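You operate a simulated robot arm through the tools that you are given. There is no shell and no other tool. Be economical: measure what you need, move in short steps, check, and stop when the job is done.

You run a simulated two-armed robot. Do the job below in one go: nothing can be reset, and whatever is moved stays where it is left.

JOB
Put two of the white shards from the inside of the sieve in the black tray. Then take the black cartridge and put it on the green tile. Then turn the time dial to 2 s. Then take the wooden block and leave it on the setter on the packing bench. Then take the green block from the packing bench and leave it on the tan shard. Then push the trays door shut. Keep to this order. Set down upright: black cartridge, wooden block, green block.

The check looks at the end state, three seconds after you hand in, the way a careful person would. Anything else that was tipped, shoved, dropped, spilled or broken makes it a failure.

ROBOT AND FRAMES
Two 7-joint arms with two-finger parallel grippers on one trunk, on a base that drives. Base frame: it is fixed to the floor where the robot stands at the start and does not move with it; the origin is under the middle of the robot, x ahead of it, y to its left, z up; the surface under the hand at the start is at about z = 850. Lengths are in mm, angles in degrees, forces in N, time in s.
The left shoulder is at the start at [110, 169, 1502], the right one opposite. With the tool pointing down near the work surface each hand reaches from about 400 to 720 mm from the robot's upright axis, wherever it stands, measured 20 degrees to its own side. Places, roughly: black cartridge (9x8x12 cm) [-1600, -100, 900]; black tray (20x20x5 cm) [600, 400, 900]; green block (3x5x7 cm) [-1500, -1200, 900]; green tile (15x15x2 cm) [-1700, -200, 900]; setter (15x15x3 cm) [-2000, -800, 900]; tan shard (8x6x3 cm) [-1600, -1200, 900]; time dial [-1900, -500, 900]; trays door [-800, -2000, 500]; white shard (5x4x2 cm) [700, -100, 1000]; wooden block (5x4x6 cm) [-2100, -500, 900]. Payload 1.57 kg a hand.
The TCP of each hand is the grasp point between the finger pads, 30 mm short of the fingertips. In the tool frame z runs along the fingers and y along their closing line. Largest opening 80 mm; finger width 17, thickness 12; the body of the gripper, 40 by 82 mm, starts 80 mm behind the TCP.
Orientation is told as [roll, pitch, yaw] about the base's x, y, z axes, in that order, counted from this pose: with the fingers straight down and closing along the base's y, the tool's x points along the base's -x, its y along +y and its z along -z.

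CONTROLS
- The arms move only by the tool jog_arm. It takes "left_plan", "right_plan" or both (then of equal length, played together; a hand with none holds still); each is a list of rows, each a list of 6 numbers: the shift along the base's x, y, z in units of 20 mm (1.0 is 20 mm), then the turn, a rotation vector about the base's x, y, z in units of 4 degrees (1.0 is 4 degrees). In form: [[tx, ty, tz, wx, wy, wz], ...]. A call has 1 to 8 rows; each row shifts and turns the commanded pose from where the row before left it. "left_grip" and "right_grip" are, for a hand that has rows, the finger opening in mm, from 0 to 80, set as the call begins (left out, the last holds). A call with a number of a shift or a turn outside -1 to 1 is refused whole. Rows are played at 5 a second. More than 50 mm and 8.6 degrees between two rows, or a gripper value outside its range, and nothing of the call is played. A pose out of reach is approached as far as the arm can. The call stops where the force on the tool passes 40 N (or 10 N more than at its start, if that is more) or the arm is blocked; 0.2 s more then pass. Each finger travels about 72 mm/s and halts on what it meets, pressing with about 37 N; the grip force reading is that of the motor and also rises with nothing between the fingers. The clock runs only during rows and for 0.2 s after the last one: add rows that do not move to give the fingers time. It gives the time, the measured TCP pose, the force on the tool (base axes), the opening and the grip force at its end, in the units of the frame above (readings bear some noise), with the torque about the TCP (base axes, N m) and any sound that the robot's microphone picked up.
- Cameras (640 x 400 px; columns grow to the right, rows downward): "scene" is now at [160.2, 4.2, 1699.5]; the picture's right is [0.01, -1.00, 0.00], its down [-0.76, -0.01, -0.65] and it looks along [0.65, 0.01, -0.76] (base axes); focal length 260 px, centre (320, 200). "left" rides on the left gripper at [72, 7, -122] in its tool frame; the picture's right is [-0.09, 1.00, 0.00], its down [-0.84, -0.08, -0.54] and it looks along [-0.54, -0.05, 0.84] (tool axes); focal length 238 px, centre (320, 200). "right" rides on the right gripper at [72, -7, -122] in its tool frame; the picture's right is [0.09, 1.00, 0.00], its down [-0.84, 0.08, -0.54] and it looks along [-0.54, 0.05, 0.84] (tool axes); focal length 238 px, centre (320, 200).
- capture(camera): a new picture of that camera. It takes no simulated time.
- lift_body(by): slides the trunk up (or, below 0, down) by that many mm; the arms and the scene camera ride with it, the base frame stays. It gives what a move gives, with no picture.
- steer(legs): drives the robot by 1 to 6 legs, each [ahead, left, turn to the left] in mm, mm and degrees, along the robot's own axes; the way and the turn of a leg run together, so that a leg with both is an arc; at most 1500 mm and 180 degrees a leg. The arms and the cameras ride along, it lands a little off, and it stops where it bumps. It gives what a move gives.
- pan_tilt(pan, tilt): turns the head with the scene camera to pan (to the left, within 86 degrees either way) and tilt (down, from -29 to 69), counted from straight ahead of the robot. It gives what a move gives.
- probe_pixels(camera, pixels): for up to 12 pixels [column, row] of the newest picture of that camera ("zoom" is the newest enlarged one), the place [x, y, z] in the base frame of the surface seen there, good to about 2 mm, but the place of the scene camera against the robot may be out by one fixed shift of up to 18 mm in any direction. It takes no simulated time.
- enlarge(camera, box): a new picture of the part [left, top, right, bottom] of that camera's present view, enlarged. It takes no simulated time.
- sign_off(): hands the job in; it is judged then, once.

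Keep the steps short. Do not move on a guess: measure, check each grasp and each placing, and mend mistakes. In all there are 124 turns and 144 pictures (those below and enlarged ones count). Leave the grippers open and the arms clear of the work at the hand-in unless told otherwise, and finish with a single line.

The tools are called after "Request:" as a command line: name --argument value ..., lists and objects as JSON in quotes. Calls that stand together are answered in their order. jog_arm: Moves the arms, as the interface text tells. Its arguments: {"type":"object","properties":{"left_plan":{"type":"array"},"left_grip":{"type":"number"},"right_plan":{"type":"array"},"right_grip":{"type":"number"}},"required":[]} The other tools are called the same way: lift_body (by) slides the trunk up or down; steer (legs) drives the base; pan_tilt (pan, tilt) turns the head that bears the scene camera; capture (camera) takes a picture; probe_pixels (camera, pixels) gives the place of the surface under pixels of a picture; enlarge (camera, box) takes an enlarged picture of a part of a camera's view; sign_off () hands the job in.

At the start:

```text
time_s: 0.0
left_position: [622.2, 391.0, 1210.4]
left_ee_rot: [0.0, 0.1, 0.1]
left_wrist_force: [0.9, -1.0, 0.0]
left_wrist_torque: [0.03, 0.02, -0.02]
left_opening: 80.1
left_grasp_force: 0.1
right_position: [663.9, -236.9, 1250.2]
right_ee_rot: [0.0, -0.1, 0.0]
right_wrist_force: [-0.2, -0.2, -1.4]
right_wrist_torque: [-0.01, 0.0, -0.04]
right_opening: 80.0
right_grasp_force: 0.0
trunk travel left (down, up): [-816.0, 74.0]
robot x, y, heading: [0.8, -0.1, -0.1]
head pan, tilt: [0.6, 49.3]
```

scene: 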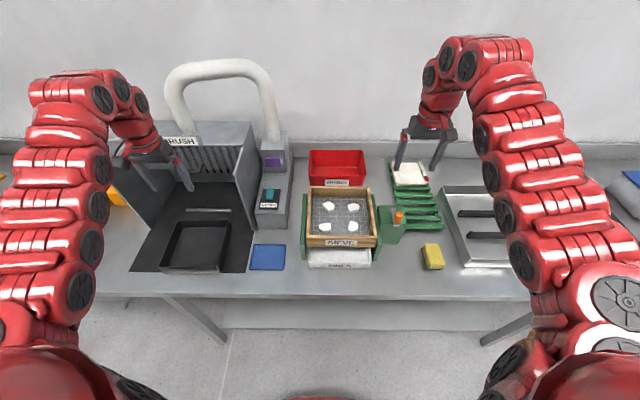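
right: 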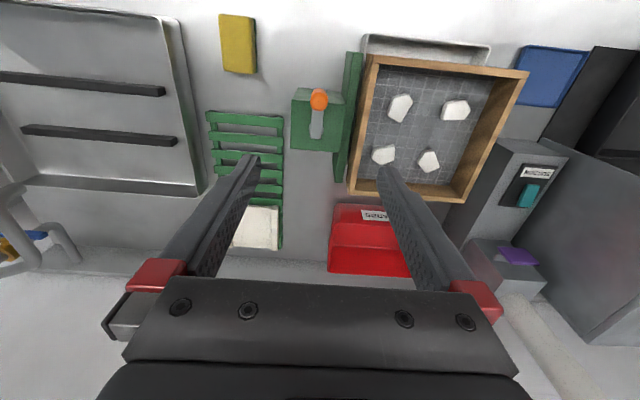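
left: 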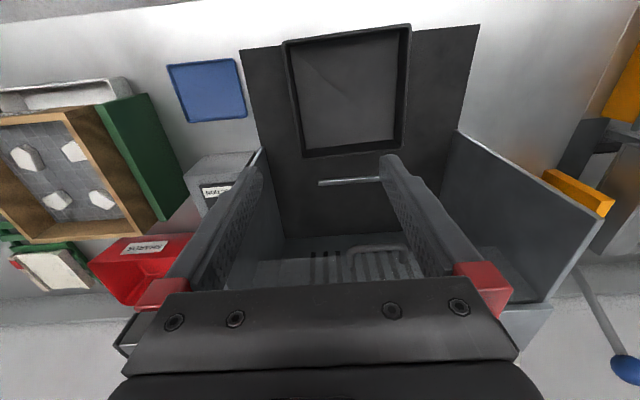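

I see the sieve with four white shards near (335,215) in the scene and the black tray near (195,245). I'll measure these from the scene and the right camera.

Request:
enlarge --camera "scene" --box '[120, 130, 460, 300]'

Request:
probe_pixels --camera "right" --pixels '[[400, 108], [455, 110], [384, 155], [429, 161], [420, 135], [362, 120], [450, 70], [425, 195], [500, 120], [350, 120], [316, 98], [548, 75]]'

Request:
probe_pixels --camera "left" --pixels '[[22, 157], [75, 151], [58, 200], [100, 200], [350, 90], [290, 45], [405, 30], [410, 140], [305, 155], [200, 90], [60, 175], [265, 150]]'

```text
1.88 times, centred on (290, 215) of scene
```

zoom: 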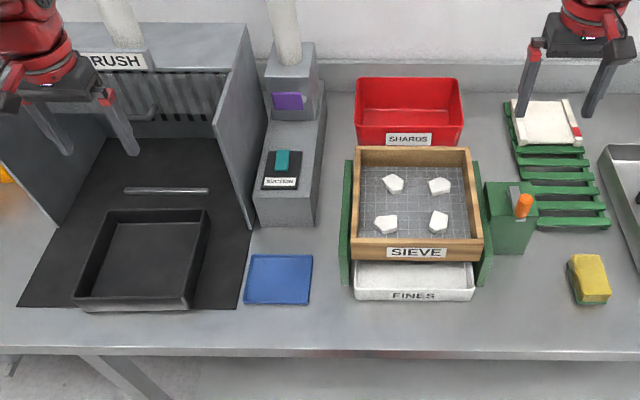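

```text
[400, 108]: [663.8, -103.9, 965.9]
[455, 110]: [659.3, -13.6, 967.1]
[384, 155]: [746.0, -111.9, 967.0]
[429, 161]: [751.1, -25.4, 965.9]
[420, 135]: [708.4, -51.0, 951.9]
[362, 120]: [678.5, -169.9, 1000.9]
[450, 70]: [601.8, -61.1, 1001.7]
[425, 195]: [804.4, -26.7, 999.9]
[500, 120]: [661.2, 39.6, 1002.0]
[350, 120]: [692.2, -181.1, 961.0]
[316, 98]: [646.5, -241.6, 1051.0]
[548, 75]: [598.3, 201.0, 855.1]
```

```text
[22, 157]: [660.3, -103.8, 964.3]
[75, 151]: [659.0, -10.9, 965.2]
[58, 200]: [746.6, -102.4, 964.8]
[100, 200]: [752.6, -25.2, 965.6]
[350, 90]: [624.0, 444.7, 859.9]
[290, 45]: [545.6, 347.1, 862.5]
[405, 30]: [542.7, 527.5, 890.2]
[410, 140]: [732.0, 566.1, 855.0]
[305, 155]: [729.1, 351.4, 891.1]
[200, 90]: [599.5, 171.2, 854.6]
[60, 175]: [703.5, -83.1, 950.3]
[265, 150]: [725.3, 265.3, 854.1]
```

Shards sit on the mesh (z≈950, tops 966) and the black tray's floor is at z≈860, rim 890. I'll use the left hand: bring it to about 230 mm to its side, and raise the right hand out of the way.

Request:
jog_arm --left_plan '[[0.2, -1, 0, 0, 0, 0], [0.2, -1, 0, 0, 0, 0], [0.2, -1, 0, 0, 0, 0], [0.2, -1, 0, 0, 0, 0], [0.2, -1, 0, 0, 0, 0], [0.2, -1, 0, 0, 0, 0], [0.3, -1, 0, 0, 0, 0], [0.3, -1, 0, 0, 0, 0]]' --right_plan '[[-0.3, 0, 1, 0, 0, 0], [-0.3, 0, 1, 0, 0, 0], [-0.3, 0, 1, 0, 0, 0], [-0.3, 0, 1, 0, 0, 0], [-0.3, 0, 1, 0, 0, 0], [-0.3, 0, 1, 0, 0, 0], [-0.3, 0, 1, 0, 0, 0], [-0.3, 0, 1, 0, 0, 0]]'

Request:
pan_tilt --pan -50 --tilt 40

Request:
capture --camera "scene"

```text
time_s: 1.8
left_position: [660.1, 230.5, 1208.2]
left_ee_rot: [0.0, 0.0, 0.1]
left_wrist_force: [0.4, -0.1, 0.5]
left_wrist_torque: [0.0, 0.03, 0.0]
left_opening: 79.9
left_grasp_force: 0.0
right_position: [663.5, -237.7, 1255.6]
right_ee_rot: [0.1, -0.1, 0.0]
right_wrist_force: [0.9, 0.5, 0.1]
right_wrist_torque: [0.01, 0.01, -0.01]
right_opening: 79.8
right_grasp_force: 0.0
right hand out of reach, approached as far as the arm can: row 1, 2, 3, 4, 5, 6, 7, 8
trunk travel left (down, up): [-816.0, 74.0]
robot x, y, heading: [-2.0, -3.4, 0.2]
head pan, tilt: [0.6, 49.3]
```

```text
time_s: 3.0
left_position: [659.1, 231.6, 1209.4]
left_ee_rot: [0.0, 0.1, 0.1]
left_wrist_force: [-0.6, -0.1, 0.3]
left_wrist_torque: [-0.05, -0.01, -0.03]
left_opening: 80.2
left_grasp_force: 0.1
right_position: [662.9, -237.6, 1256.0]
right_ee_rot: [-0.1, 0.0, 0.0]
right_wrist_force: [-0.2, -0.3, -0.5]
right_wrist_torque: [0.0, 0.0, 0.01]
right_opening: 80.3
right_grasp_force: 0.0
trunk travel left (down, up): [-816.0, 74.0]
robot x, y, heading: [-1.2, -2.9, 0.1]
head pan, tilt: [-50.0, 40.0]
```

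```text
139 pictures are left
```

scene: 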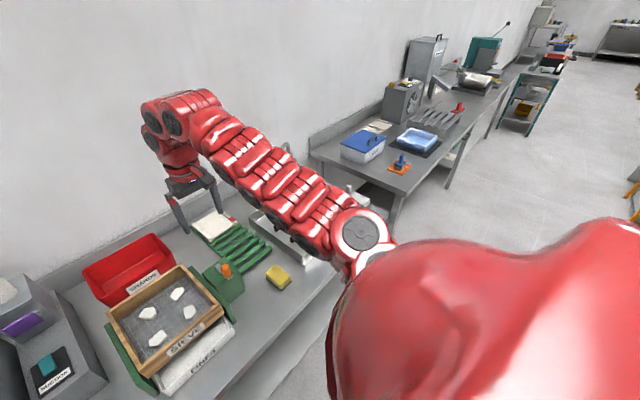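

The right hand didn't rise. I'll pull it back and slightly inward instead, so it stays clear of the bench when the trunk goes down.

Request:
jog_arm --right_plan '[[-1, -0.3, 0, 0, 0, 0], [-1, -0.3, 0, 0, 0, 0], [-1, -0.3, 0, 0, 0, 0], [-1, -0.3, 0, 0, 0, 0], [-1, -0.3, 0, 0, 0, 0], [-1, -0.3, 0, 0, 0, 0], [-1, 0, 0, 0, 0, 0], [-1, 0, 0, 0, 0, 0]]'

Request:
steer --legs '[[0, -240, 0]]'

Request:
capture --camera "left"

```text
time_s: 4.8
left_position: [659.3, 229.7, 1210.3]
left_ee_rot: [0.0, 0.1, 0.0]
left_wrist_force: [-0.8, 0.4, -0.2]
left_wrist_torque: [-0.01, -0.02, 0.02]
left_opening: 80.0
left_grasp_force: 0.1
right_position: [605.8, -300.0, 1236.1]
right_ee_rot: [0.0, 0.0, 0.0]
right_wrist_force: [-0.3, -0.3, 0.2]
right_wrist_torque: [-0.01, -0.02, 0.03]
right_opening: 79.8
right_grasp_force: 0.0
right hand out of reach, approached as far as the arm can: row 1, 2, 3, 4, 5, 6, 7, 8
trunk travel left (down, up): [-816.0, 74.0]
robot x, y, heading: [2.4, 3.8, 0.0]
head pan, tilt: [-50.0, 40.0]
```

```text
time_s: 6.6
left_position: [659.1, -9.4, 1208.8]
left_ee_rot: [0.0, 0.0, 0.1]
left_wrist_force: [-0.3, 0.5, -0.9]
left_wrist_torque: [-0.03, -0.01, 0.0]
left_opening: 80.1
left_grasp_force: 0.1
right_position: [605.0, -539.3, 1236.4]
right_ee_rot: [0.0, 0.0, -0.1]
right_wrist_force: [0.1, -0.2, 0.6]
right_wrist_torque: [-0.03, -0.02, -0.01]
right_opening: 80.2
right_grasp_force: 0.1
trunk travel left (down, up): [-816.0, 74.0]
robot x, y, heading: [-0.1, -237.8, -0.1]
head pan, tilt: [-50.0, 40.0]
```

```text
138 pictures are left
```

left: 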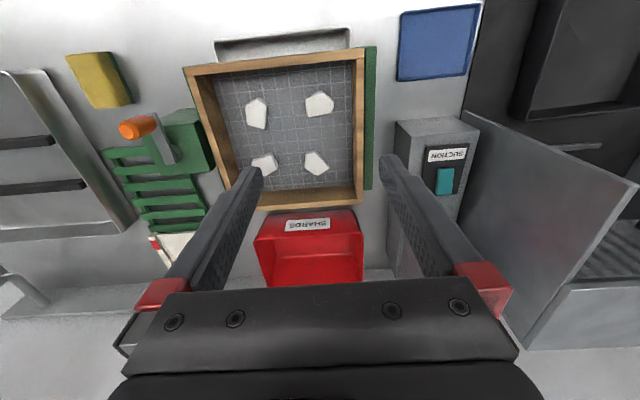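

The left hand is over the shard at (319,104). Zooming in to find its centre and the best closing line.

Request:
enlarge --camera "left" --box '[220, 70, 380, 190]'

Request:
probe_pixels --camera "zoom" --pixels '[[343, 127], [398, 86], [452, 120], [450, 150], [355, 180], [375, 185], [400, 130], [110, 130], [140, 175], [185, 120], [560, 130], [140, 230]]'

```text
3.33 times, centred on (300, 130) of left
```

zoom: 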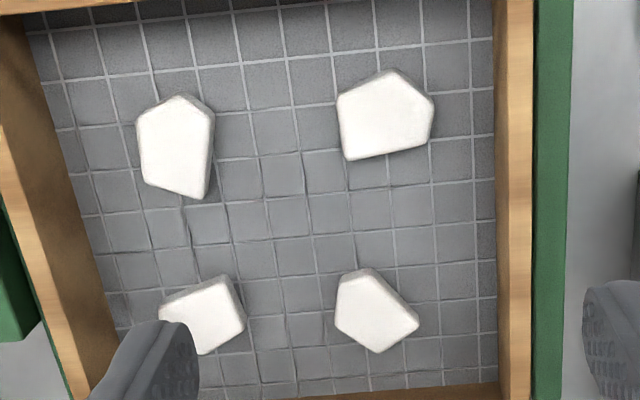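

```text
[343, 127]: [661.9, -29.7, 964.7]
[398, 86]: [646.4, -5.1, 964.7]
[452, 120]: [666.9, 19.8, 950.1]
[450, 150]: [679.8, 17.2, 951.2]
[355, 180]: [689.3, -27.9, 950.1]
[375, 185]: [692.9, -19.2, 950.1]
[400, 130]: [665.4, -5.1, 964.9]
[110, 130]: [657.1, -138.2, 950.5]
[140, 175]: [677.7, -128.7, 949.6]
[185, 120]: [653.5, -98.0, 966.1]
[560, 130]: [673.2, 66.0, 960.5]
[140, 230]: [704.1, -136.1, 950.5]
```

Shard A spans y −31…+11, x 640…678 (centre ≈ [660, −10]). I'll set the opening to 58, trim the hand and lower the trunk to just above the rim to check.

Request:
jog_arm --left_plan '[[0.05, -0.08, 0, 0, 0, 0], [0, 0, 0, 0, 0, 0]]' --left_grip 58

Request:
lift_body --by -175

Request:
capture --camera "left"

```text
time_s: 7.2
left_position: [660.4, -11.0, 1208.2]
left_ee_rot: [0.0, 0.0, 0.0]
left_wrist_force: [-0.6, -0.6, -0.2]
left_wrist_torque: [-0.03, -0.01, 0.02]
left_opening: 57.8
left_grasp_force: 0.1
right_position: [605.7, -541.0, 1236.9]
right_ee_rot: [0.1, 0.0, 0.0]
right_wrist_force: [0.4, 0.2, -0.5]
right_wrist_torque: [-0.02, 0.01, 0.0]
right_opening: 80.1
right_grasp_force: 0.2
trunk travel left (down, up): [-816.0, 74.0]
robot x, y, heading: [2.6, -240.4, -0.3]
head pan, tilt: [-50.0, 40.0]
```

```text
time_s: 9.1
left_position: [660.5, -14.0, 1034.6]
left_ee_rot: [0.0, -0.1, 0.1]
left_wrist_force: [0.3, 0.8, -0.3]
left_wrist_torque: [0.02, 0.0, 0.02]
left_opening: 57.9
left_grasp_force: 0.1
right_position: [605.0, -541.0, 1061.5]
right_ee_rot: [0.0, -0.1, -0.1]
right_wrist_force: [-0.3, -0.2, -0.6]
right_wrist_torque: [-0.01, 0.01, -0.01]
right_opening: 80.1
right_grasp_force: 0.0
trunk travel left (down, up): [-641.0, 249.0]
robot x, y, heading: [-0.5, -237.6, -0.0]
head pan, tilt: [-50.0, 40.0]
```

```text
136 pictures are left
```

left: 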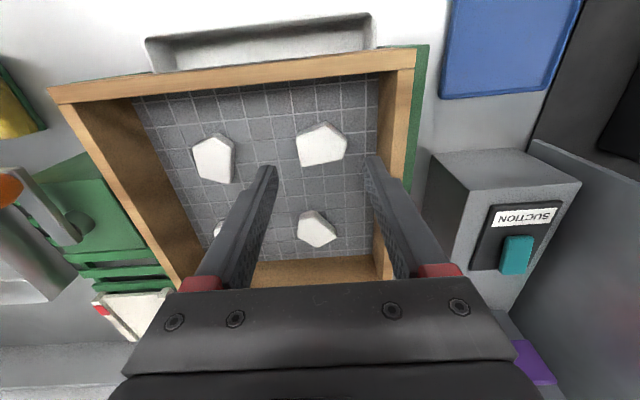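

The right finger is close to the sieve wall; probing finger and rim positions.

Request:
enlarge --camera "left" --box '[240, 100, 440, 225]'

Request:
probe_pixels --camera "left" --pixels '[[372, 158], [380, 170], [269, 170], [391, 150], [400, 150], [408, 150], [384, 130], [300, 140], [344, 140], [298, 160], [322, 124], [345, 150]]'

```text
3.20 times, centred on (340, 162) of left
```

zoom: 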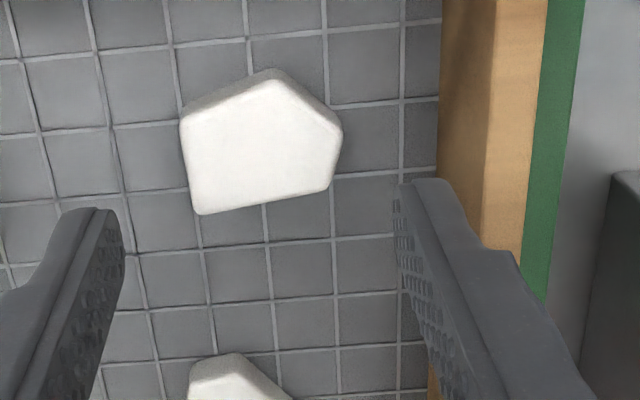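

```text
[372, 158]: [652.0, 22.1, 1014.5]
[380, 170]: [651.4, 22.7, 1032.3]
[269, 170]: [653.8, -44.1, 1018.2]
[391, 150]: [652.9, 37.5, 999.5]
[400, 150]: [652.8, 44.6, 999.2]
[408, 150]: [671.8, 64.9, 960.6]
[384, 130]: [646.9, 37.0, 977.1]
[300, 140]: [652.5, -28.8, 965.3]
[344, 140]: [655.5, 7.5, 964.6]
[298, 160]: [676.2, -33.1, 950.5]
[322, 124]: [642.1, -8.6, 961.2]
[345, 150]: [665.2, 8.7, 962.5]
```

Margins: inner wall at y≈35, shard −32…+9. Narrow to 54, lower 49 mm by the arm, then check contact.

Request:
jog_arm --left_plan '[[0, 0.05, 0, 0, 0, 0], [0, 0, -0.8, 0, 0, 0], [0, 0, -0.8, 0, 0, 0], [0, 0, -0.85, 0, 0, 0]]' --left_grip 54

Request:
jog_arm --left_plan '[[0, 0, 0, 0, 0, 0], [0, 0, 0, 0, 0, 0], [0, 0, 0, 0, 0, 0]]' --left_grip 0

Request:
capture --camera "left"

```text
time_s: 10.1
left_position: [660.6, -10.5, 984.9]
left_ee_rot: [0.0, 0.0, -0.2]
left_wrist_force: [0.2, -0.4, -0.3]
left_wrist_torque: [0.01, 0.0, -0.02]
left_opening: 54.0
left_grasp_force: 0.0
right_position: [604.2, -540.2, 1061.9]
right_ee_rot: [-0.1, 0.2, -0.1]
right_wrist_force: [-1.9, 0.0, 0.0]
right_wrist_torque: [0.01, 0.01, 0.01]
right_opening: 79.9
right_grasp_force: 0.1
trunk travel left (down, up): [-641.0, 249.0]
robot x, y, heading: [1.1, -239.0, -0.0]
head pan, tilt: [-50.0, 40.0]
```

```text
time_s: 10.9
left_position: [660.2, -11.0, 987.0]
left_ee_rot: [0.0, 0.0, 0.1]
left_wrist_force: [-1.1, -0.3, -0.1]
left_wrist_torque: [0.02, 0.03, -0.01]
left_opening: 42.2
left_grasp_force: 37.5
right_position: [605.2, -540.7, 1061.1]
right_ee_rot: [0.0, 0.0, -0.1]
right_wrist_force: [0.0, 0.7, 0.8]
right_wrist_torque: [0.01, 0.01, 0.04]
right_opening: 80.1
right_grasp_force: 0.0
trunk travel left (down, up): [-641.0, 249.0]
robot x, y, heading: [-0.5, -237.2, -0.1]
head pan, tilt: [-50.0, 40.0]
```

```text
134 pictures are left
```

left: 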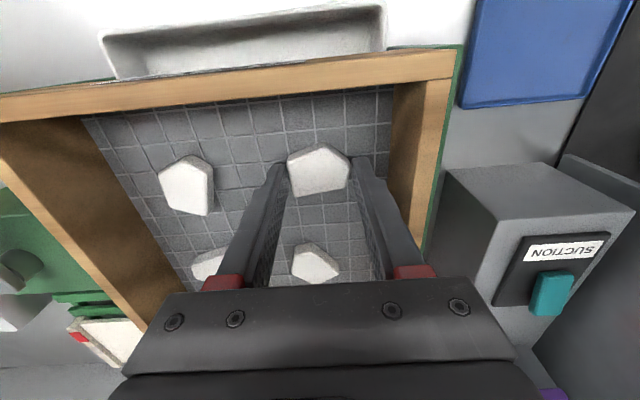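

Grip holds at 42.2 mm on the shard. Checking heights of the suction box and booth wall for the way across.

Request:
probe_pixels --camera "left" --pixels '[[500, 180], [600, 200], [560, 240], [580, 165], [620, 185]]'

Request:
lift_body --by 200

Request:
capture --camera "left"

```text
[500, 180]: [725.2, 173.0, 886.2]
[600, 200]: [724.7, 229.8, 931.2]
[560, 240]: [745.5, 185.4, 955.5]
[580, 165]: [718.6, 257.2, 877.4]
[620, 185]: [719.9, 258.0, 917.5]
```

```text
time_s: 13.1
left_position: [660.9, -11.0, 1185.1]
left_ee_rot: [0.0, 0.0, 0.0]
left_wrist_force: [-0.1, 0.0, 0.7]
left_wrist_torque: [-0.01, 0.02, 0.03]
left_opening: 42.4
left_grasp_force: 37.3
right_position: [605.2, -541.3, 1260.4]
right_ee_rot: [-0.1, 0.0, -0.1]
right_wrist_force: [0.3, -0.1, 0.3]
right_wrist_torque: [-0.01, 0.02, -0.01]
right_opening: 80.1
right_grasp_force: 0.1
trunk travel left (down, up): [-841.0, 49.0]
robot x, y, heading: [1.5, -236.9, 0.3]
head pan, tilt: [-50.0, 40.0]
```

```text
133 pictures are left
```

left: 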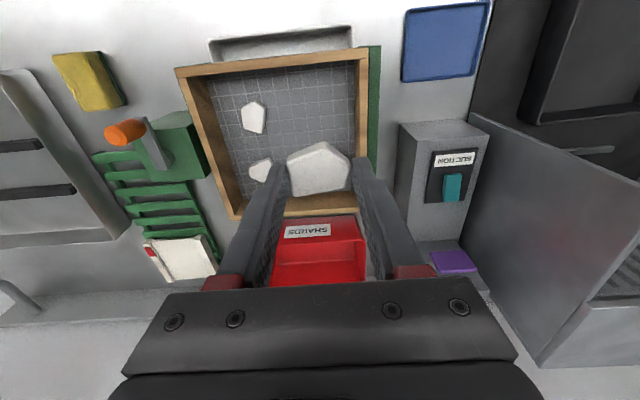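

Shard is held. The right hand's commanded pose may be off from being out of reach; bring it down with a plan (free space at y≈−541) to see where it lies.

Request:
jog_arm --right_plan '[[-0.5, 0, -0.6, 0, 0, 0], [-0.5, 0, -0.6, 0, 0, 0], [-0.5, 0, -0.6, 0, 0, 0], [-0.5, 0, -0.6, 0, 0, 0], [-0.5, 0, -0.6, 0, 0, 0], [-0.5, 0, -0.6, 0, 0, 0]]'

```text
time_s: 14.5
left_position: [660.1, -9.9, 1185.6]
left_ee_rot: [-0.1, -0.1, 0.0]
left_wrist_force: [0.3, 0.5, -0.8]
left_wrist_torque: [-0.01, 0.01, 0.01]
left_opening: 42.2
left_grasp_force: 37.4
right_position: [604.1, -540.3, 1261.3]
right_ee_rot: [0.0, -0.1, -0.1]
right_wrist_force: [0.0, -0.1, 0.6]
right_wrist_torque: [-0.02, 0.0, 0.02]
right_opening: 79.9
right_grasp_force: 0.1
right hand out of reach, approached as far as the arm can: row 1, 2, 3, 4, 5, 6
trunk travel left (down, up): [-841.0, 49.0]
robot x, y, heading: [-2.2, -239.3, -0.1]
head pan, tilt: [-50.0, 40.0]
```

Didn't move; try pure down.

Request:
jog_arm --right_plan '[[0, 0, -1, 0, 0, 0], [0, 0, -1, 0, 0, 0], [0, 0, -1, 0, 0, 0], [0, 0, -1, 0, 0, 0], [0, 0, -1, 0, 0, 0], [0, 0, -1, 0, 0, 0], [0, 0, -1, 0, 0, 0], [0, 0, -1, 0, 0, 0]]'

```text
time_s: 16.3
left_position: [660.1, -11.2, 1185.7]
left_ee_rot: [0.0, 0.0, 0.0]
left_wrist_force: [0.9, -1.0, -0.2]
left_wrist_torque: [0.06, 0.01, 0.01]
left_opening: 42.3
left_grasp_force: 37.0
right_position: [606.6, -540.1, 1261.1]
right_ee_rot: [0.0, 0.0, -0.1]
right_wrist_force: [0.6, -0.7, 0.0]
right_wrist_torque: [0.03, -0.01, 0.03]
right_opening: 80.1
right_grasp_force: 0.1
right hand out of reach, approached as far as the arm can: row 1, 2, 3, 4, 5, 6, 7, 8
trunk travel left (down, up): [-841.0, 49.0]
robot x, y, heading: [-0.0, -239.4, -0.2]
head pan, tilt: [-50.0, 40.0]
```

Commanded pose accumulates; by count it lies near x≈396 relative. Bring it forward 120 mm.

Request:
jog_arm --right_plan '[[1, 0, 0, 0, 0, 0], [1, 0, 0, 0, 0, 0], [1, 0, 0, 0, 0, 0], [1, 0, 0, 0, 0, 0], [1, 0, 0, 0, 0, 0], [1, 0, 0, 0, 0, 0]]'

```text
time_s: 17.7
left_position: [658.7, -10.8, 1186.8]
left_ee_rot: [0.1, 0.0, -0.1]
left_wrist_force: [0.5, 0.3, -0.9]
left_wrist_torque: [0.0, -0.01, -0.03]
left_opening: 42.3
left_grasp_force: 37.0
right_position: [701.6, -542.2, 1260.2]
right_ee_rot: [0.0, 0.0, -0.2]
right_wrist_force: [-0.7, 1.1, 0.0]
right_wrist_torque: [0.01, 0.02, 0.06]
right_opening: 80.0
right_grasp_force: 0.0
right hand out of reach, approached as far as the arm can: row 6
trunk travel left (down, up): [-841.0, 49.0]
robot x, y, heading: [-0.0, -238.5, -0.0]
head pan, tilt: [-50.0, 40.0]
```

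Now the rows act from the real pose. At x≈700, try down.

Request:
jog_arm --right_plan '[[0, 0, -1, 0, 0, 0], [-0.5, 0, -1, 0, 0, 0], [-0.5, 0, -1, 0, 0, 0], [-0.5, 0, -1, 0, 0, 0], [-1, 0, -1, 0, 0, 0], [-1, 0, -1, 0, 0, 0], [-1, 0, -1, 0, 0, 0], [-1, 0, -1, 0, 0, 0]]'

```text
time_s: 19.5
left_position: [659.4, -11.2, 1185.8]
left_ee_rot: [0.0, 0.1, 0.0]
left_wrist_force: [-0.2, 0.2, -0.8]
left_wrist_torque: [0.04, 0.0, 0.0]
left_opening: 42.2
left_grasp_force: 37.3
right_position: [625.9, -540.8, 1133.0]
right_ee_rot: [0.0, 0.1, -0.1]
right_wrist_force: [-0.8, 0.1, 0.5]
right_wrist_torque: [0.05, 0.0, 0.0]
right_opening: 80.0
right_grasp_force: 0.0
right hand out of reach, approached as far as the arm can: row 7, 8
trunk travel left (down, up): [-841.0, 49.0]
robot x, y, heading: [-1.8, -238.0, -0.1]
head pan, tilt: [-50.0, 40.0]
```

Keep going down from here, then back.

Request:
jog_arm --right_plan '[[0, 0, -1, 0, 0, 0], [0, 0, -1, 0, 0, 0], [0, 0, -1, 0, 0, 0], [0, 0, -1, 0, 0, 0], [0, 0, -1, 0, 0, 0], [-1, 0, 0, 0, 0, 0], [-1, 0, 0, 0, 0, 0], [-1, 0, 0, 0, 0, 0]]'

```text
time_s: 21.3
left_position: [659.4, -11.0, 1186.2]
left_ee_rot: [0.0, 0.0, 0.0]
left_wrist_force: [-0.2, -0.1, 0.2]
left_wrist_torque: [0.01, -0.03, 0.02]
left_opening: 42.5
left_grasp_force: 37.6
right_position: [565.7, -541.5, 1034.8]
right_ee_rot: [-0.1, 0.0, -0.2]
right_wrist_force: [0.0, -0.4, -0.8]
right_wrist_torque: [0.01, 0.03, -0.02]
right_opening: 80.0
right_grasp_force: 0.0
trunk travel left (down, up): [-841.0, 49.0]
robot x, y, heading: [-2.9, -242.2, -0.5]
head pan, tilt: [-50.0, 40.0]
```

Retract the right hand to x≈425, in front of the bench.

Request:
jog_arm --right_plan '[[-1, 0, 0, 0, 0, 0], [-1, 0, 0, 0, 0, 0], [-1, 0, 0, 0, 0, 0], [-1, 0, 0, 0, 0, 0], [-1, 0, 0, 0, 0, 0], [-1, 0, 0, 0, 0, 0], [-1, 0, 0, 0, 0, 0]]'

Request:
pan_tilt --pan 0 --tilt 50

Request:
steer --legs '[[0, 470, 0]]'

Request:
capture --camera "scene"

Request:
capture --camera "left"

```text
time_s: 22.9
left_position: [659.2, -10.3, 1184.7]
left_ee_rot: [0.0, -0.1, -0.1]
left_wrist_force: [-0.5, -0.8, -0.2]
left_wrist_torque: [0.03, 0.0, 0.0]
left_opening: 42.3
left_grasp_force: 37.2
right_position: [430.8, -547.9, 1028.2]
right_ee_rot: [0.0, -0.1, 0.0]
right_wrist_force: [0.7, -0.4, 0.4]
right_wrist_torque: [-0.02, -0.02, 0.03]
right_opening: 80.1
right_grasp_force: 0.1
right hand out of reach, approached as far as the arm can: row 2, 3
trunk travel left (down, up): [-841.0, 49.0]
robot x, y, heading: [-2.6, -238.6, -0.1]
head pan, tilt: [-50.0, 40.0]
```

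```text
time_s: 24.1
left_position: [660.2, -9.6, 1186.0]
left_ee_rot: [0.0, 0.0, 0.1]
left_wrist_force: [0.5, -0.1, 0.0]
left_wrist_torque: [-0.05, -0.03, 0.0]
left_opening: 42.1
left_grasp_force: 37.3
right_position: [432.5, -548.7, 1028.0]
right_ee_rot: [0.0, -0.1, -0.1]
right_wrist_force: [-1.2, -0.3, 1.1]
right_wrist_torque: [-0.02, 0.01, 0.01]
right_opening: 80.0
right_grasp_force: 0.0
trunk travel left (down, up): [-841.0, 49.0]
robot x, y, heading: [-1.6, -242.9, -0.1]
head pan, tilt: [0.0, 50.0]
```

```text
time_s: 26.9
left_position: [659.5, 463.1, 1185.4]
left_ee_rot: [0.0, 0.0, 0.2]
left_wrist_force: [0.3, -0.2, 0.0]
left_wrist_torque: [-0.01, 0.01, -0.02]
left_opening: 42.3
left_grasp_force: 37.3
right_position: [433.2, -76.1, 1027.9]
right_ee_rot: [0.0, 0.0, 0.1]
right_wrist_force: [0.5, 0.7, 1.7]
right_wrist_torque: [-0.01, -0.02, 0.02]
right_opening: 80.0
right_grasp_force: 0.1
trunk travel left (down, up): [-841.0, 49.0]
robot x, y, heading: [2.8, 235.1, -0.1]
head pan, tilt: [0.0, 50.0]
```

```text
132 pictures are left
```

scene: 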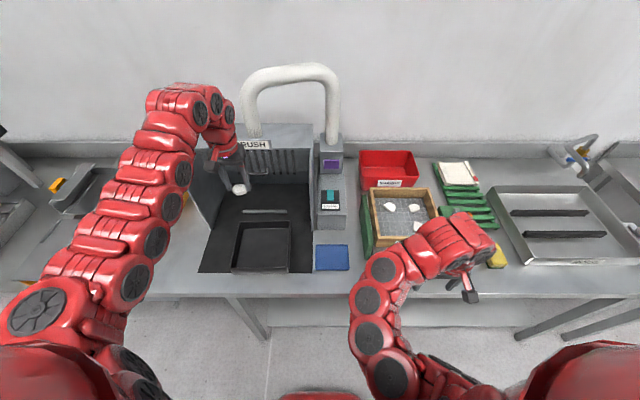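

```text
131 pictures are left
```

left: 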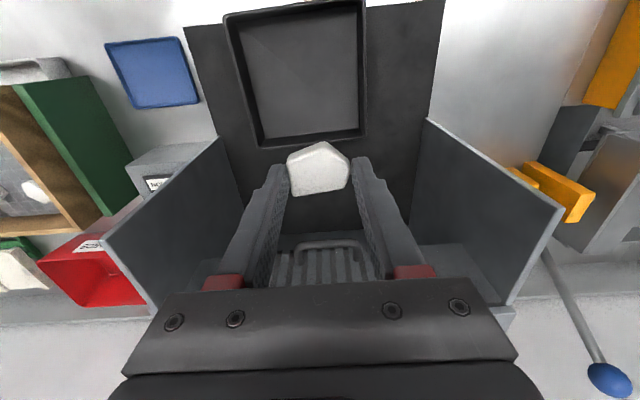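

Tray confirmed below; I'll probe it, back off 40 mm in x while lowering 125 mm, then lower the trunk.

Request:
probe_pixels --camera "left" --pixels '[[300, 70], [230, 50], [361, 50], [365, 130], [262, 140], [310, 110]]'

Request:
jog_arm --left_plan '[[-0.4, 0, -0.9, 0, 0, 0], [-0.4, 0, -0.9, 0, 0, 0], [-0.4, 0, -0.9, 0, 0, 0], [-0.4, 0, -0.9, 0, 0, 0], [-0.4, 0, -0.9, 0, 0, 0], [0, 0, -0.9, 0, 0, 0], [0, 0, -0.9, 0, 0, 0]]'

Request:
lift_body --by -130

Request:
capture --camera "left"

```text
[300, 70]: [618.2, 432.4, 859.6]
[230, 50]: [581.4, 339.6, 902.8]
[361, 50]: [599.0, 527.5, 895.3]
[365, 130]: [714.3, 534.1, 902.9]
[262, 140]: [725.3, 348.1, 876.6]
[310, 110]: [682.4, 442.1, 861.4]
```

```text
time_s: 28.5
left_position: [640.1, 463.8, 1103.8]
left_ee_rot: [-0.1, 0.0, 0.3]
left_wrist_force: [-0.2, 0.0, -0.8]
left_wrist_torque: [0.01, 0.01, 0.02]
left_opening: 42.1
left_grasp_force: 36.4
left hand out of reach, approached as far as the arm can: row 3, 4, 5
right_position: [433.2, -75.6, 1027.8]
right_ee_rot: [0.0, 0.1, 0.1]
right_wrist_force: [-0.8, -0.4, -0.5]
right_wrist_torque: [0.01, 0.01, -0.01]
right_opening: 80.0
right_grasp_force: 0.1
trunk travel left (down, up): [-841.0, 49.0]
robot x, y, heading: [1.8, 232.1, 0.1]
head pan, tilt: [0.0, 50.0]
```

```text
time_s: 30.1
left_position: [640.0, 463.2, 975.2]
left_ee_rot: [0.0, 0.0, 0.2]
left_wrist_force: [-0.9, -0.2, -0.7]
left_wrist_torque: [-0.02, 0.02, 0.0]
left_opening: 42.1
left_grasp_force: 36.7
right_position: [433.6, -76.5, 899.5]
right_ee_rot: [0.0, 0.0, 0.1]
right_wrist_force: [-0.1, -0.1, 0.4]
right_wrist_torque: [-0.04, -0.01, -0.02]
right_opening: 80.0
right_grasp_force: 0.0
trunk travel left (down, up): [-711.0, 179.0]
robot x, y, heading: [3.0, 231.1, 0.0]
head pan, tilt: [0.0, 50.0]
```

```text
130 pictures are left
```

left: 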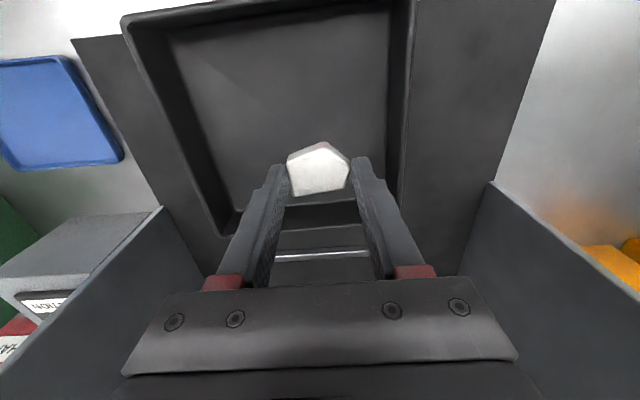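

Hand is above the tray at [640,463]; lower 77 mm, then release gently.

Request:
jog_arm --left_plan '[[-0.3, 0, -0.9, 0, 0, 0], [-0.3, 0, -0.9, 0, 0, 0], [-0.2, 0, -0.9, 0, 0, 0], [0, 0, -0.9, 0, 0, 0], [0, 0, -0.25, 0, 0, 0]]'

Request:
jog_arm --left_plan '[[0, 0, 0, 0, 0, 0], [0, 0, 0, 0, 0, 0]]' --left_grip 58

Request:
capture --camera "left"

```text
time_s: 31.3
left_position: [623.2, 463.9, 897.2]
left_ee_rot: [-0.1, 0.0, 0.2]
left_wrist_force: [0.3, 0.3, -0.3]
left_wrist_torque: [0.04, 0.03, -0.02]
left_opening: 41.9
left_grasp_force: 37.2
right_position: [433.5, -75.7, 896.4]
right_ee_rot: [0.0, -0.1, 0.1]
right_wrist_force: [0.2, 0.2, 0.4]
right_wrist_torque: [-0.03, -0.02, -0.01]
right_opening: 80.0
right_grasp_force: 0.1
trunk travel left (down, up): [-711.0, 179.0]
robot x, y, heading: [-2.5, 227.6, -0.2]
head pan, tilt: [0.0, 50.0]
```

```text
time_s: 31.9
left_position: [623.9, 463.5, 898.7]
left_ee_rot: [-0.1, 0.0, 0.3]
left_wrist_force: [0.3, 0.1, 0.0]
left_wrist_torque: [0.0, -0.03, -0.02]
left_opening: 57.6
left_grasp_force: 0.1
right_position: [434.0, -76.3, 898.4]
right_ee_rot: [0.0, 0.0, 0.2]
right_wrist_force: [0.4, -0.1, -0.4]
right_wrist_torque: [-0.01, -0.01, -0.05]
right_opening: 80.1
right_grasp_force: 0.0
trunk travel left (down, up): [-711.0, 179.0]
robot x, y, heading: [-0.4, 229.2, 0.1]
head pan, tilt: [0.0, 50.0]
```

```text
129 pictures are left
```

left: 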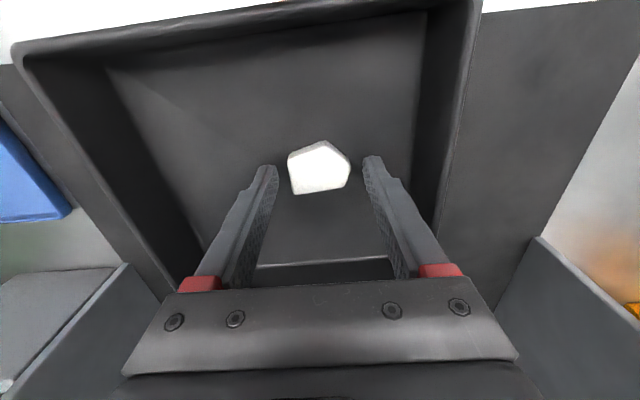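

Shard A rests in the tray. Raise, drive right 571 mm to shard B.

Request:
lift_body --by 210

Request:
steer --legs '[[0, -571, 0]]'

Request:
jog_arm --left_plan '[[0.7, 0, 0, 0, 0, 0], [0.7, 0, 0, 0, 0, 0], [0.7, 0, 0, 0, 0, 0]]'

Request:
capture --camera "left"

Request:
enlarge --camera "left" --box '[240, 70, 440, 195]'

```text
time_s: 33.9
left_position: [624.0, 463.0, 1076.1]
left_ee_rot: [-0.1, 0.0, 0.3]
left_wrist_force: [-0.4, 0.3, 0.0]
left_wrist_torque: [0.01, -0.05, -0.02]
left_opening: 58.0
left_grasp_force: 0.0
right_position: [432.7, -74.7, 1074.7]
right_ee_rot: [-0.1, 0.0, 0.2]
right_wrist_force: [-0.5, 0.3, 0.2]
right_wrist_torque: [0.0, 0.01, 0.0]
right_opening: 80.0
right_grasp_force: 0.0
right hand out of reach, approached as far as the arm can: row 1
trunk travel left (down, up): [-890.0, 0.0]
robot x, y, heading: [-1.1, 232.6, -0.1]
head pan, tilt: [0.0, 50.0]
```

```text
time_s: 37.1
left_position: [624.4, -104.0, 1076.4]
left_ee_rot: [-0.1, 0.1, 0.0]
left_wrist_force: [0.5, -0.3, -0.9]
left_wrist_torque: [0.03, -0.01, 0.01]
left_opening: 58.2
left_grasp_force: 0.0
right_position: [433.3, -641.3, 1076.1]
right_ee_rot: [-0.1, -0.1, 0.0]
right_wrist_force: [0.4, -0.5, -0.9]
right_wrist_torque: [-0.01, 0.0, -0.01]
right_opening: 80.1
right_grasp_force: 0.1
trunk travel left (down, up): [-890.0, 0.0]
robot x, y, heading: [0.2, -330.2, 0.2]
head pan, tilt: [0.0, 50.0]
```

```text
time_s: 37.9
left_position: [666.1, -104.6, 1076.1]
left_ee_rot: [-0.1, 0.1, 0.2]
left_wrist_force: [-0.2, 0.6, -0.4]
left_wrist_torque: [-0.05, -0.02, 0.01]
left_opening: 58.1
left_grasp_force: 0.1
right_position: [433.9, -642.4, 1076.5]
right_ee_rot: [0.0, 0.0, 0.1]
right_wrist_force: [0.1, 0.0, -0.3]
right_wrist_torque: [-0.01, 0.0, -0.01]
right_opening: 80.1
right_grasp_force: 0.2
trunk travel left (down, up): [-890.0, 0.0]
robot x, y, heading: [-1.5, -334.9, 0.3]
head pan, tilt: [0.0, 50.0]
```

```text
128 pictures are left
```

left: 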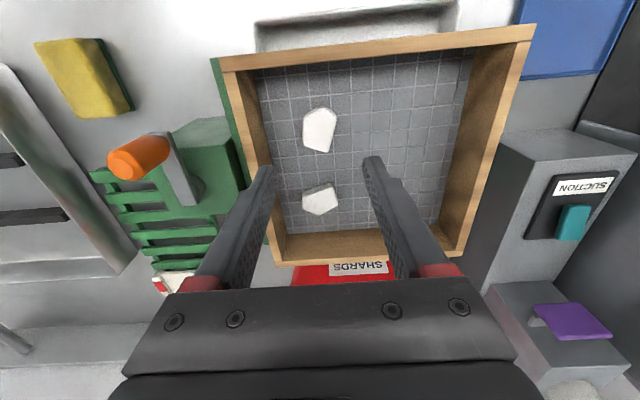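

```text
3.20 times, centred on (340, 132) of left
```

zoom: 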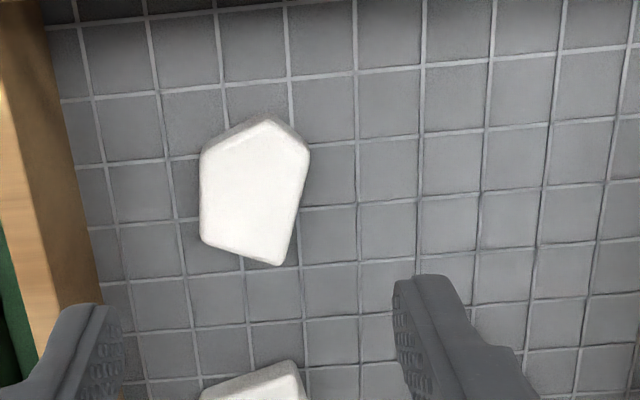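

Probe shard B edges.

Request:
probe_pixels --camera "zoom" --pixels '[[203, 190], [302, 190], [250, 190], [265, 122], [275, 258], [206, 160], [304, 160], [90, 200]]'

```text
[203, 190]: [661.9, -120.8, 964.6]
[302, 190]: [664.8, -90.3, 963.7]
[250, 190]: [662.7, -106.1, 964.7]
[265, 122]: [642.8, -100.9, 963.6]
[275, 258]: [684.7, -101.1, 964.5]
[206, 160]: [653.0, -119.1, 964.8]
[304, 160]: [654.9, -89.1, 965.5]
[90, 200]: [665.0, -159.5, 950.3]
```

Centre ≈ [660,−106]. Trim and lower 91 mm, then close.

Request:
jog_arm --left_plan '[[-0.27, -0.07, -0.5, 0, 0, 0], [0, 0, -1, 0, 0, 0], [0, 0, -1, 0, 0, 0], [0, 0, -1, 0, 0, 0], [0, 0, -1, 0, 0, 0], [0, 0, 0, 0, 0, 0]]' --left_grip 52

Request:
jog_arm --left_plan '[[0, 0, 0, 0, 0, 0], [0, 0, 0, 0, 0, 0], [0, 0, 0, 0, 0, 0]]' --left_grip 0

Request:
jog_arm --left_plan '[[0, 0, 1, 0, 0, 0], [0, 0, 1, 0, 0, 0], [0, 0, 1, 0, 0, 0], [0, 0, 1, 0, 0, 0], [0, 0, 1, 0, 0, 0], [0, 0, 1, 0, 0, 0], [0, 0, 0.5, 0, 0, 0]]'

Request:
capture --camera "left"

```text
time_s: 39.3
left_position: [660.8, -104.8, 986.6]
left_ee_rot: [-0.1, 0.0, 0.2]
left_wrist_force: [0.5, 0.2, -0.2]
left_wrist_torque: [0.0, 0.0, 0.01]
left_opening: 51.9
left_grasp_force: 0.0
right_position: [433.4, -642.3, 1076.9]
right_ee_rot: [-0.1, 0.0, 0.0]
right_wrist_force: [1.0, 0.4, 0.0]
right_wrist_torque: [0.0, -0.01, 0.0]
right_opening: 80.1
right_grasp_force: 0.1
trunk travel left (down, up): [-890.0, 0.0]
robot x, y, heading: [0.6, -335.8, 0.1]
head pan, tilt: [0.0, 50.0]
```

```text
time_s: 40.1
left_position: [661.3, -104.9, 987.6]
left_ee_rot: [0.0, 0.0, 0.0]
left_wrist_force: [0.9, 0.3, 0.7]
left_wrist_torque: [-0.01, -0.03, -0.01]
left_opening: 32.6
left_grasp_force: 36.7
right_position: [431.8, -642.3, 1075.8]
right_ee_rot: [0.0, 0.0, 0.0]
right_wrist_force: [0.9, -0.1, -0.5]
right_wrist_torque: [0.0, 0.0, -0.02]
right_opening: 80.1
right_grasp_force: 0.0
trunk travel left (down, up): [-890.0, 0.0]
robot x, y, heading: [2.1, -334.6, -0.3]
head pan, tilt: [0.0, 50.0]
```

```text
time_s: 41.7
left_position: [661.1, -104.9, 1116.3]
left_ee_rot: [0.0, 0.1, 0.1]
left_wrist_force: [0.1, 0.0, -0.7]
left_wrist_torque: [0.0, -0.02, -0.04]
left_opening: 32.6
left_grasp_force: 37.3
right_position: [432.5, -642.7, 1076.0]
right_ee_rot: [-0.1, 0.0, 0.1]
right_wrist_force: [0.4, -0.2, -0.4]
right_wrist_torque: [-0.03, -0.02, 0.01]
right_opening: 79.9
right_grasp_force: 0.0
trunk travel left (down, up): [-890.0, 0.0]
robot x, y, heading: [1.2, -335.7, -0.5]
head pan, tilt: [0.0, 50.0]
```

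```text
126 pictures are left
```

left: 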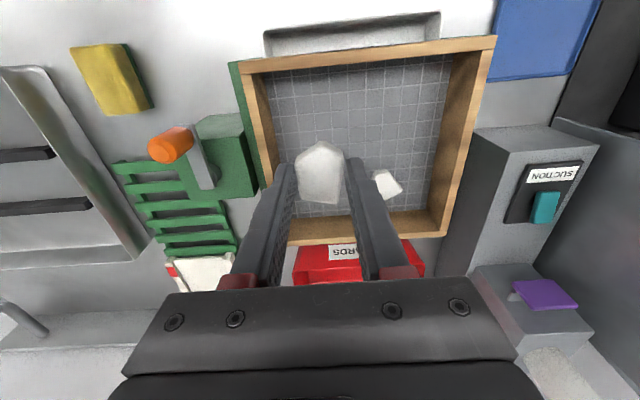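

Shard B is held. Drive left 504 mm so it's at y≈400, x≈650.

Request:
steer --legs '[[0, 504, 0]]'

Request:
jog_arm --left_plan '[[0, 0, -1, 0, 0, 0], [0, 0, -1, 0, 0, 0], [0, 0, -1, 0, 0, 0], [0, 0, -1, 0, 0, 0], [0, 0, -1, 0, 0, 0], [-0.3, 0, -1, 0, 0, 0], [-0.3, 0, -0.5, 0, 0, 0]]'

Request:
capture --camera "left"

```text
time_s: 44.6
left_position: [662.0, 393.0, 1116.6]
left_ee_rot: [-0.1, 0.0, 0.0]
left_wrist_force: [0.0, -0.5, 0.1]
left_wrist_torque: [0.01, -0.01, 0.0]
left_opening: 32.2
left_grasp_force: 37.2
right_position: [433.0, -143.4, 1074.6]
right_ee_rot: [0.0, 0.0, -0.1]
right_wrist_force: [-0.8, 0.3, -0.2]
right_wrist_torque: [0.04, 0.02, 0.02]
right_opening: 79.9
right_grasp_force: 0.1
trunk travel left (down, up): [-890.0, 0.0]
robot x, y, heading: [0.1, 164.9, -0.3]
head pan, tilt: [0.0, 50.0]
```

```text
time_s: 46.2
left_position: [650.1, 395.6, 986.1]
left_ee_rot: [0.1, 0.0, 0.1]
left_wrist_force: [0.6, 0.2, 0.5]
left_wrist_torque: [-0.03, -0.01, 0.0]
left_opening: 32.4
left_grasp_force: 36.4
right_position: [433.3, -142.4, 1077.1]
right_ee_rot: [-0.2, 0.0, -0.1]
right_wrist_force: [0.3, 0.5, -0.4]
right_wrist_torque: [0.0, 0.04, -0.04]
right_opening: 79.8
right_grasp_force: 0.0
trunk travel left (down, up): [-890.0, 0.0]
robot x, y, heading: [3.1, 169.5, -0.3]
head pan, tilt: [0.0, 50.0]
```

```text
125 pictures are left
```

left: 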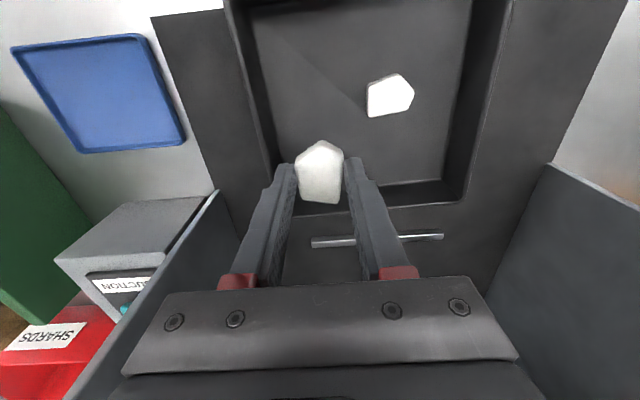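

Lower 87 mm, trim +5 mm in y, then open.

Request:
jog_arm --left_plan '[[0, 0.25, -0.5, 0, 0, 0], [0, 0, -1, 0, 0, 0], [0, 0, -1, 0, 0, 0], [0, 0, -1, 0, 0, 0], [0, 0, -0.85, 0, 0, 0], [0, 0, 0, 0, 0, 0]]'

Request:
jog_arm --left_plan '[[0, 0, 0, 0, 0, 0], [0, 0, 0, 0, 0, 0]]' --left_grip 46

Request:
jog_arm --left_plan '[[0, 0, 1, 0, 0, 0], [0, 0, 1, 0, 0, 0], [0, 0, 1, 0, 0, 0], [0, 0, 1, 0, 0, 0], [0, 0, 1, 0, 0, 0], [-0.5, 0, 1, 0, 0, 0], [-0.5, 0, 1, 0, 0, 0], [0, 0, 1, 0, 0, 0]]'

Request:
capture --camera "left"

Request:
pan_tilt --pan 80 --tilt 25

Request:
capture --camera "scene"

Request:
pan_tilt --pan -80 --tilt 20

Request:
capture --camera "scene"

```text
time_s: 47.6
left_position: [648.6, 399.4, 900.5]
left_ee_rot: [-0.1, -0.1, 0.1]
left_wrist_force: [0.4, -0.4, 0.2]
left_wrist_torque: [0.0, -0.03, 0.0]
left_opening: 32.2
left_grasp_force: 37.2
right_position: [432.9, -141.6, 1077.7]
right_ee_rot: [-0.1, -0.1, -0.2]
right_wrist_force: [0.2, 0.6, -1.0]
right_wrist_torque: [-0.02, 0.03, 0.02]
right_opening: 79.8
right_grasp_force: 0.1
trunk travel left (down, up): [-890.0, 0.0]
robot x, y, heading: [-2.2, 165.3, -0.1]
head pan, tilt: [0.0, 50.0]
```

```text
time_s: 48.2
left_position: [647.8, 399.5, 900.7]
left_ee_rot: [-0.1, 0.0, 0.1]
left_wrist_force: [0.0, -0.4, -0.2]
left_wrist_torque: [0.01, -0.02, 0.0]
left_opening: 45.9
left_grasp_force: 0.0
right_position: [433.6, -142.5, 1075.9]
right_ee_rot: [0.0, 0.0, -0.1]
right_wrist_force: [0.7, 0.1, 0.6]
right_wrist_torque: [-0.02, 0.01, 0.07]
right_opening: 80.2
right_grasp_force: 0.1
trunk travel left (down, up): [-890.0, 0.0]
robot x, y, heading: [2.9, 165.3, -0.0]
head pan, tilt: [0.0, 50.0]
```

```text
time_s: 50.0
left_position: [628.8, 397.7, 1059.8]
left_ee_rot: [-0.1, 0.1, -0.1]
left_wrist_force: [-0.4, 0.4, -0.7]
left_wrist_torque: [-0.02, -0.03, -0.01]
left_opening: 45.6
left_grasp_force: 0.1
right_position: [432.2, -142.5, 1077.5]
right_ee_rot: [0.1, -0.1, -0.2]
right_wrist_force: [-0.8, -0.1, -0.3]
right_wrist_torque: [0.02, 0.01, -0.01]
right_opening: 80.1
right_grasp_force: 0.0
trunk travel left (down, up): [-890.0, 0.0]
robot x, y, heading: [4.3, 162.9, -0.3]
head pan, tilt: [0.0, 50.0]
```

```text
124 pictures are left
```

left: 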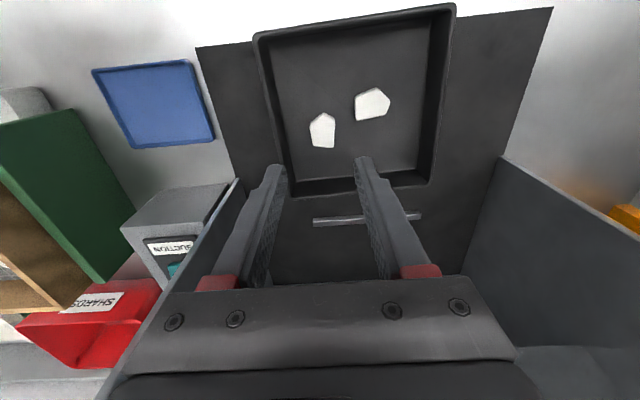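

```text
time_s: 51.6
left_position: [630.0, 400.2, 1059.9]
left_ee_rot: [-0.1, 0.0, 0.1]
left_wrist_force: [0.0, -0.2, 0.2]
left_wrist_torque: [-0.01, -0.01, 0.0]
left_opening: 46.0
left_grasp_force: 0.0
right_position: [432.8, -142.5, 1076.7]
right_ee_rot: [0.0, 0.0, -0.1]
right_wrist_force: [-0.3, -0.5, 0.3]
right_wrist_torque: [-0.03, -0.01, -0.01]
right_opening: 80.0
right_grasp_force: 0.1
trunk travel left (down, up): [-890.0, 0.0]
robot x, y, heading: [-1.6, 164.7, -0.1]
head pan, tilt: [80.0, 25.0]
```

```text
123 pictures are left
```

scene: 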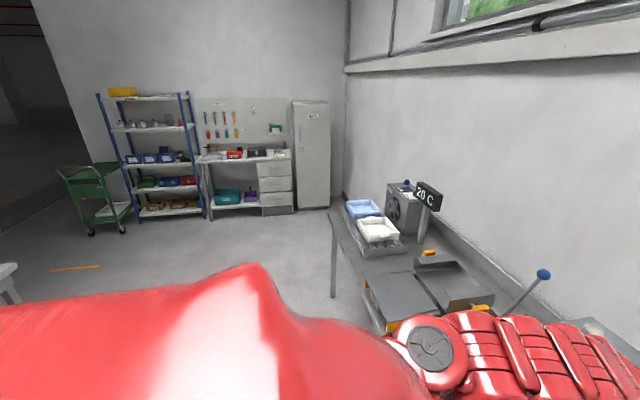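

```text
time_s: 54.0
left_position: [630.1, 401.5, 1059.6]
left_ee_rot: [0.0, 0.0, 0.1]
left_wrist_force: [0.0, -0.4, 0.2]
left_wrist_torque: [-0.03, 0.03, -0.02]
left_opening: 45.9
left_grasp_force: 0.1
right_position: [433.8, -142.9, 1077.9]
right_ee_rot: [0.1, 0.0, -0.1]
right_wrist_force: [-0.4, -1.1, 1.2]
right_wrist_torque: [0.0, 0.01, 0.0]
right_opening: 79.8
right_grasp_force: 0.1
trunk travel left (down, up): [-890.0, 0.0]
robot x, y, heading: [2.2, 165.2, -0.0]
head pan, tilt: [-80.0, 20.0]
```

```text
122 pictures are left
```

scene: 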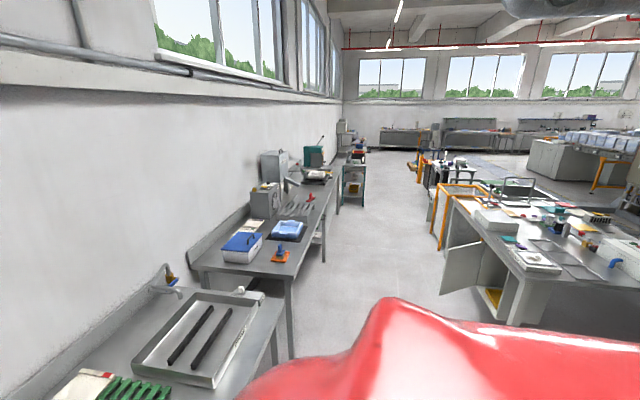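

Both shards lie in the tray; task one is done. Now back away 500 mm and turn left 90°, then look toward the rear bench.

Request:
steer --legs '[[-500, 0, 0], [0, 0, 90]]'

Request:
pan_tilt --pan 60 --tilt 25

Request:
capture --camera "scene"

```text
time_s: 60.8
left_position: [-731.2, 794.6, 1060.7]
left_ee_rot: [0.0, 0.0, 90.5]
left_wrist_force: [0.3, 0.3, 0.3]
left_wrist_torque: [-0.02, 0.02, 0.01]
left_opening: 45.8
left_grasp_force: 0.0
right_position: [-188.3, 603.4, 1076.9]
right_ee_rot: [0.0, 0.0, 90.5]
right_wrist_force: [1.2, 0.3, 0.1]
right_wrist_torque: [-0.05, -0.02, 0.01]
right_opening: 80.1
right_grasp_force: 0.1
trunk travel left (down, up): [-890.0, 0.0]
robot x, y, heading: [-490.2, 165.1, 90.1]
head pan, tilt: [-80.0, 20.0]
```

```text
time_s: 63.0
left_position: [-732.4, 795.6, 1061.0]
left_ee_rot: [0.0, 0.0, 90.5]
left_wrist_force: [-0.1, -0.6, 0.0]
left_wrist_torque: [-0.01, 0.02, 0.01]
left_opening: 46.0
left_grasp_force: 0.1
right_position: [-187.9, 603.0, 1076.1]
right_ee_rot: [0.0, 0.0, 90.5]
right_wrist_force: [0.0, -0.3, 0.6]
right_wrist_torque: [0.01, -0.04, 0.03]
right_opening: 80.2
right_grasp_force: 0.1
trunk travel left (down, up): [-890.0, 0.0]
robot x, y, heading: [-494.7, 169.9, 90.4]
head pan, tilt: [60.0, 25.0]
```

```text
121 pictures are left
```

scene: 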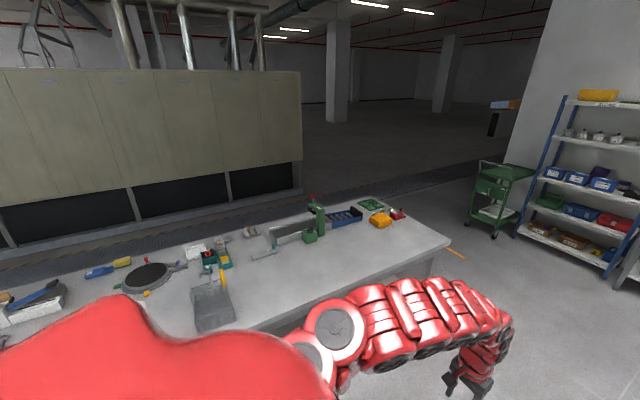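

Probe the bench edge and a few objects.

Request:
probe_pixels --camera "scene" --pixels '[[440, 245], [350, 280], [260, 318], [310, 200], [300, 240], [345, 215], [380, 220], [210, 300], [145, 275], [222, 258], [250, 232], [370, 203]]'

```text
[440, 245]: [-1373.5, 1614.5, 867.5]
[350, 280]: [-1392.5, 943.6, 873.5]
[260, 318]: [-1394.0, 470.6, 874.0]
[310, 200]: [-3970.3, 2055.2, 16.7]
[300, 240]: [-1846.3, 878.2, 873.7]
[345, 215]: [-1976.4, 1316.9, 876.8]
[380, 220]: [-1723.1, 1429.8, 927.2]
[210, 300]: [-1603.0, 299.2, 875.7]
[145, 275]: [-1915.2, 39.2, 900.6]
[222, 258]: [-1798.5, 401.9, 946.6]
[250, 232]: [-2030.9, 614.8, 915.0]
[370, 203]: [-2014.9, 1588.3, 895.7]
```

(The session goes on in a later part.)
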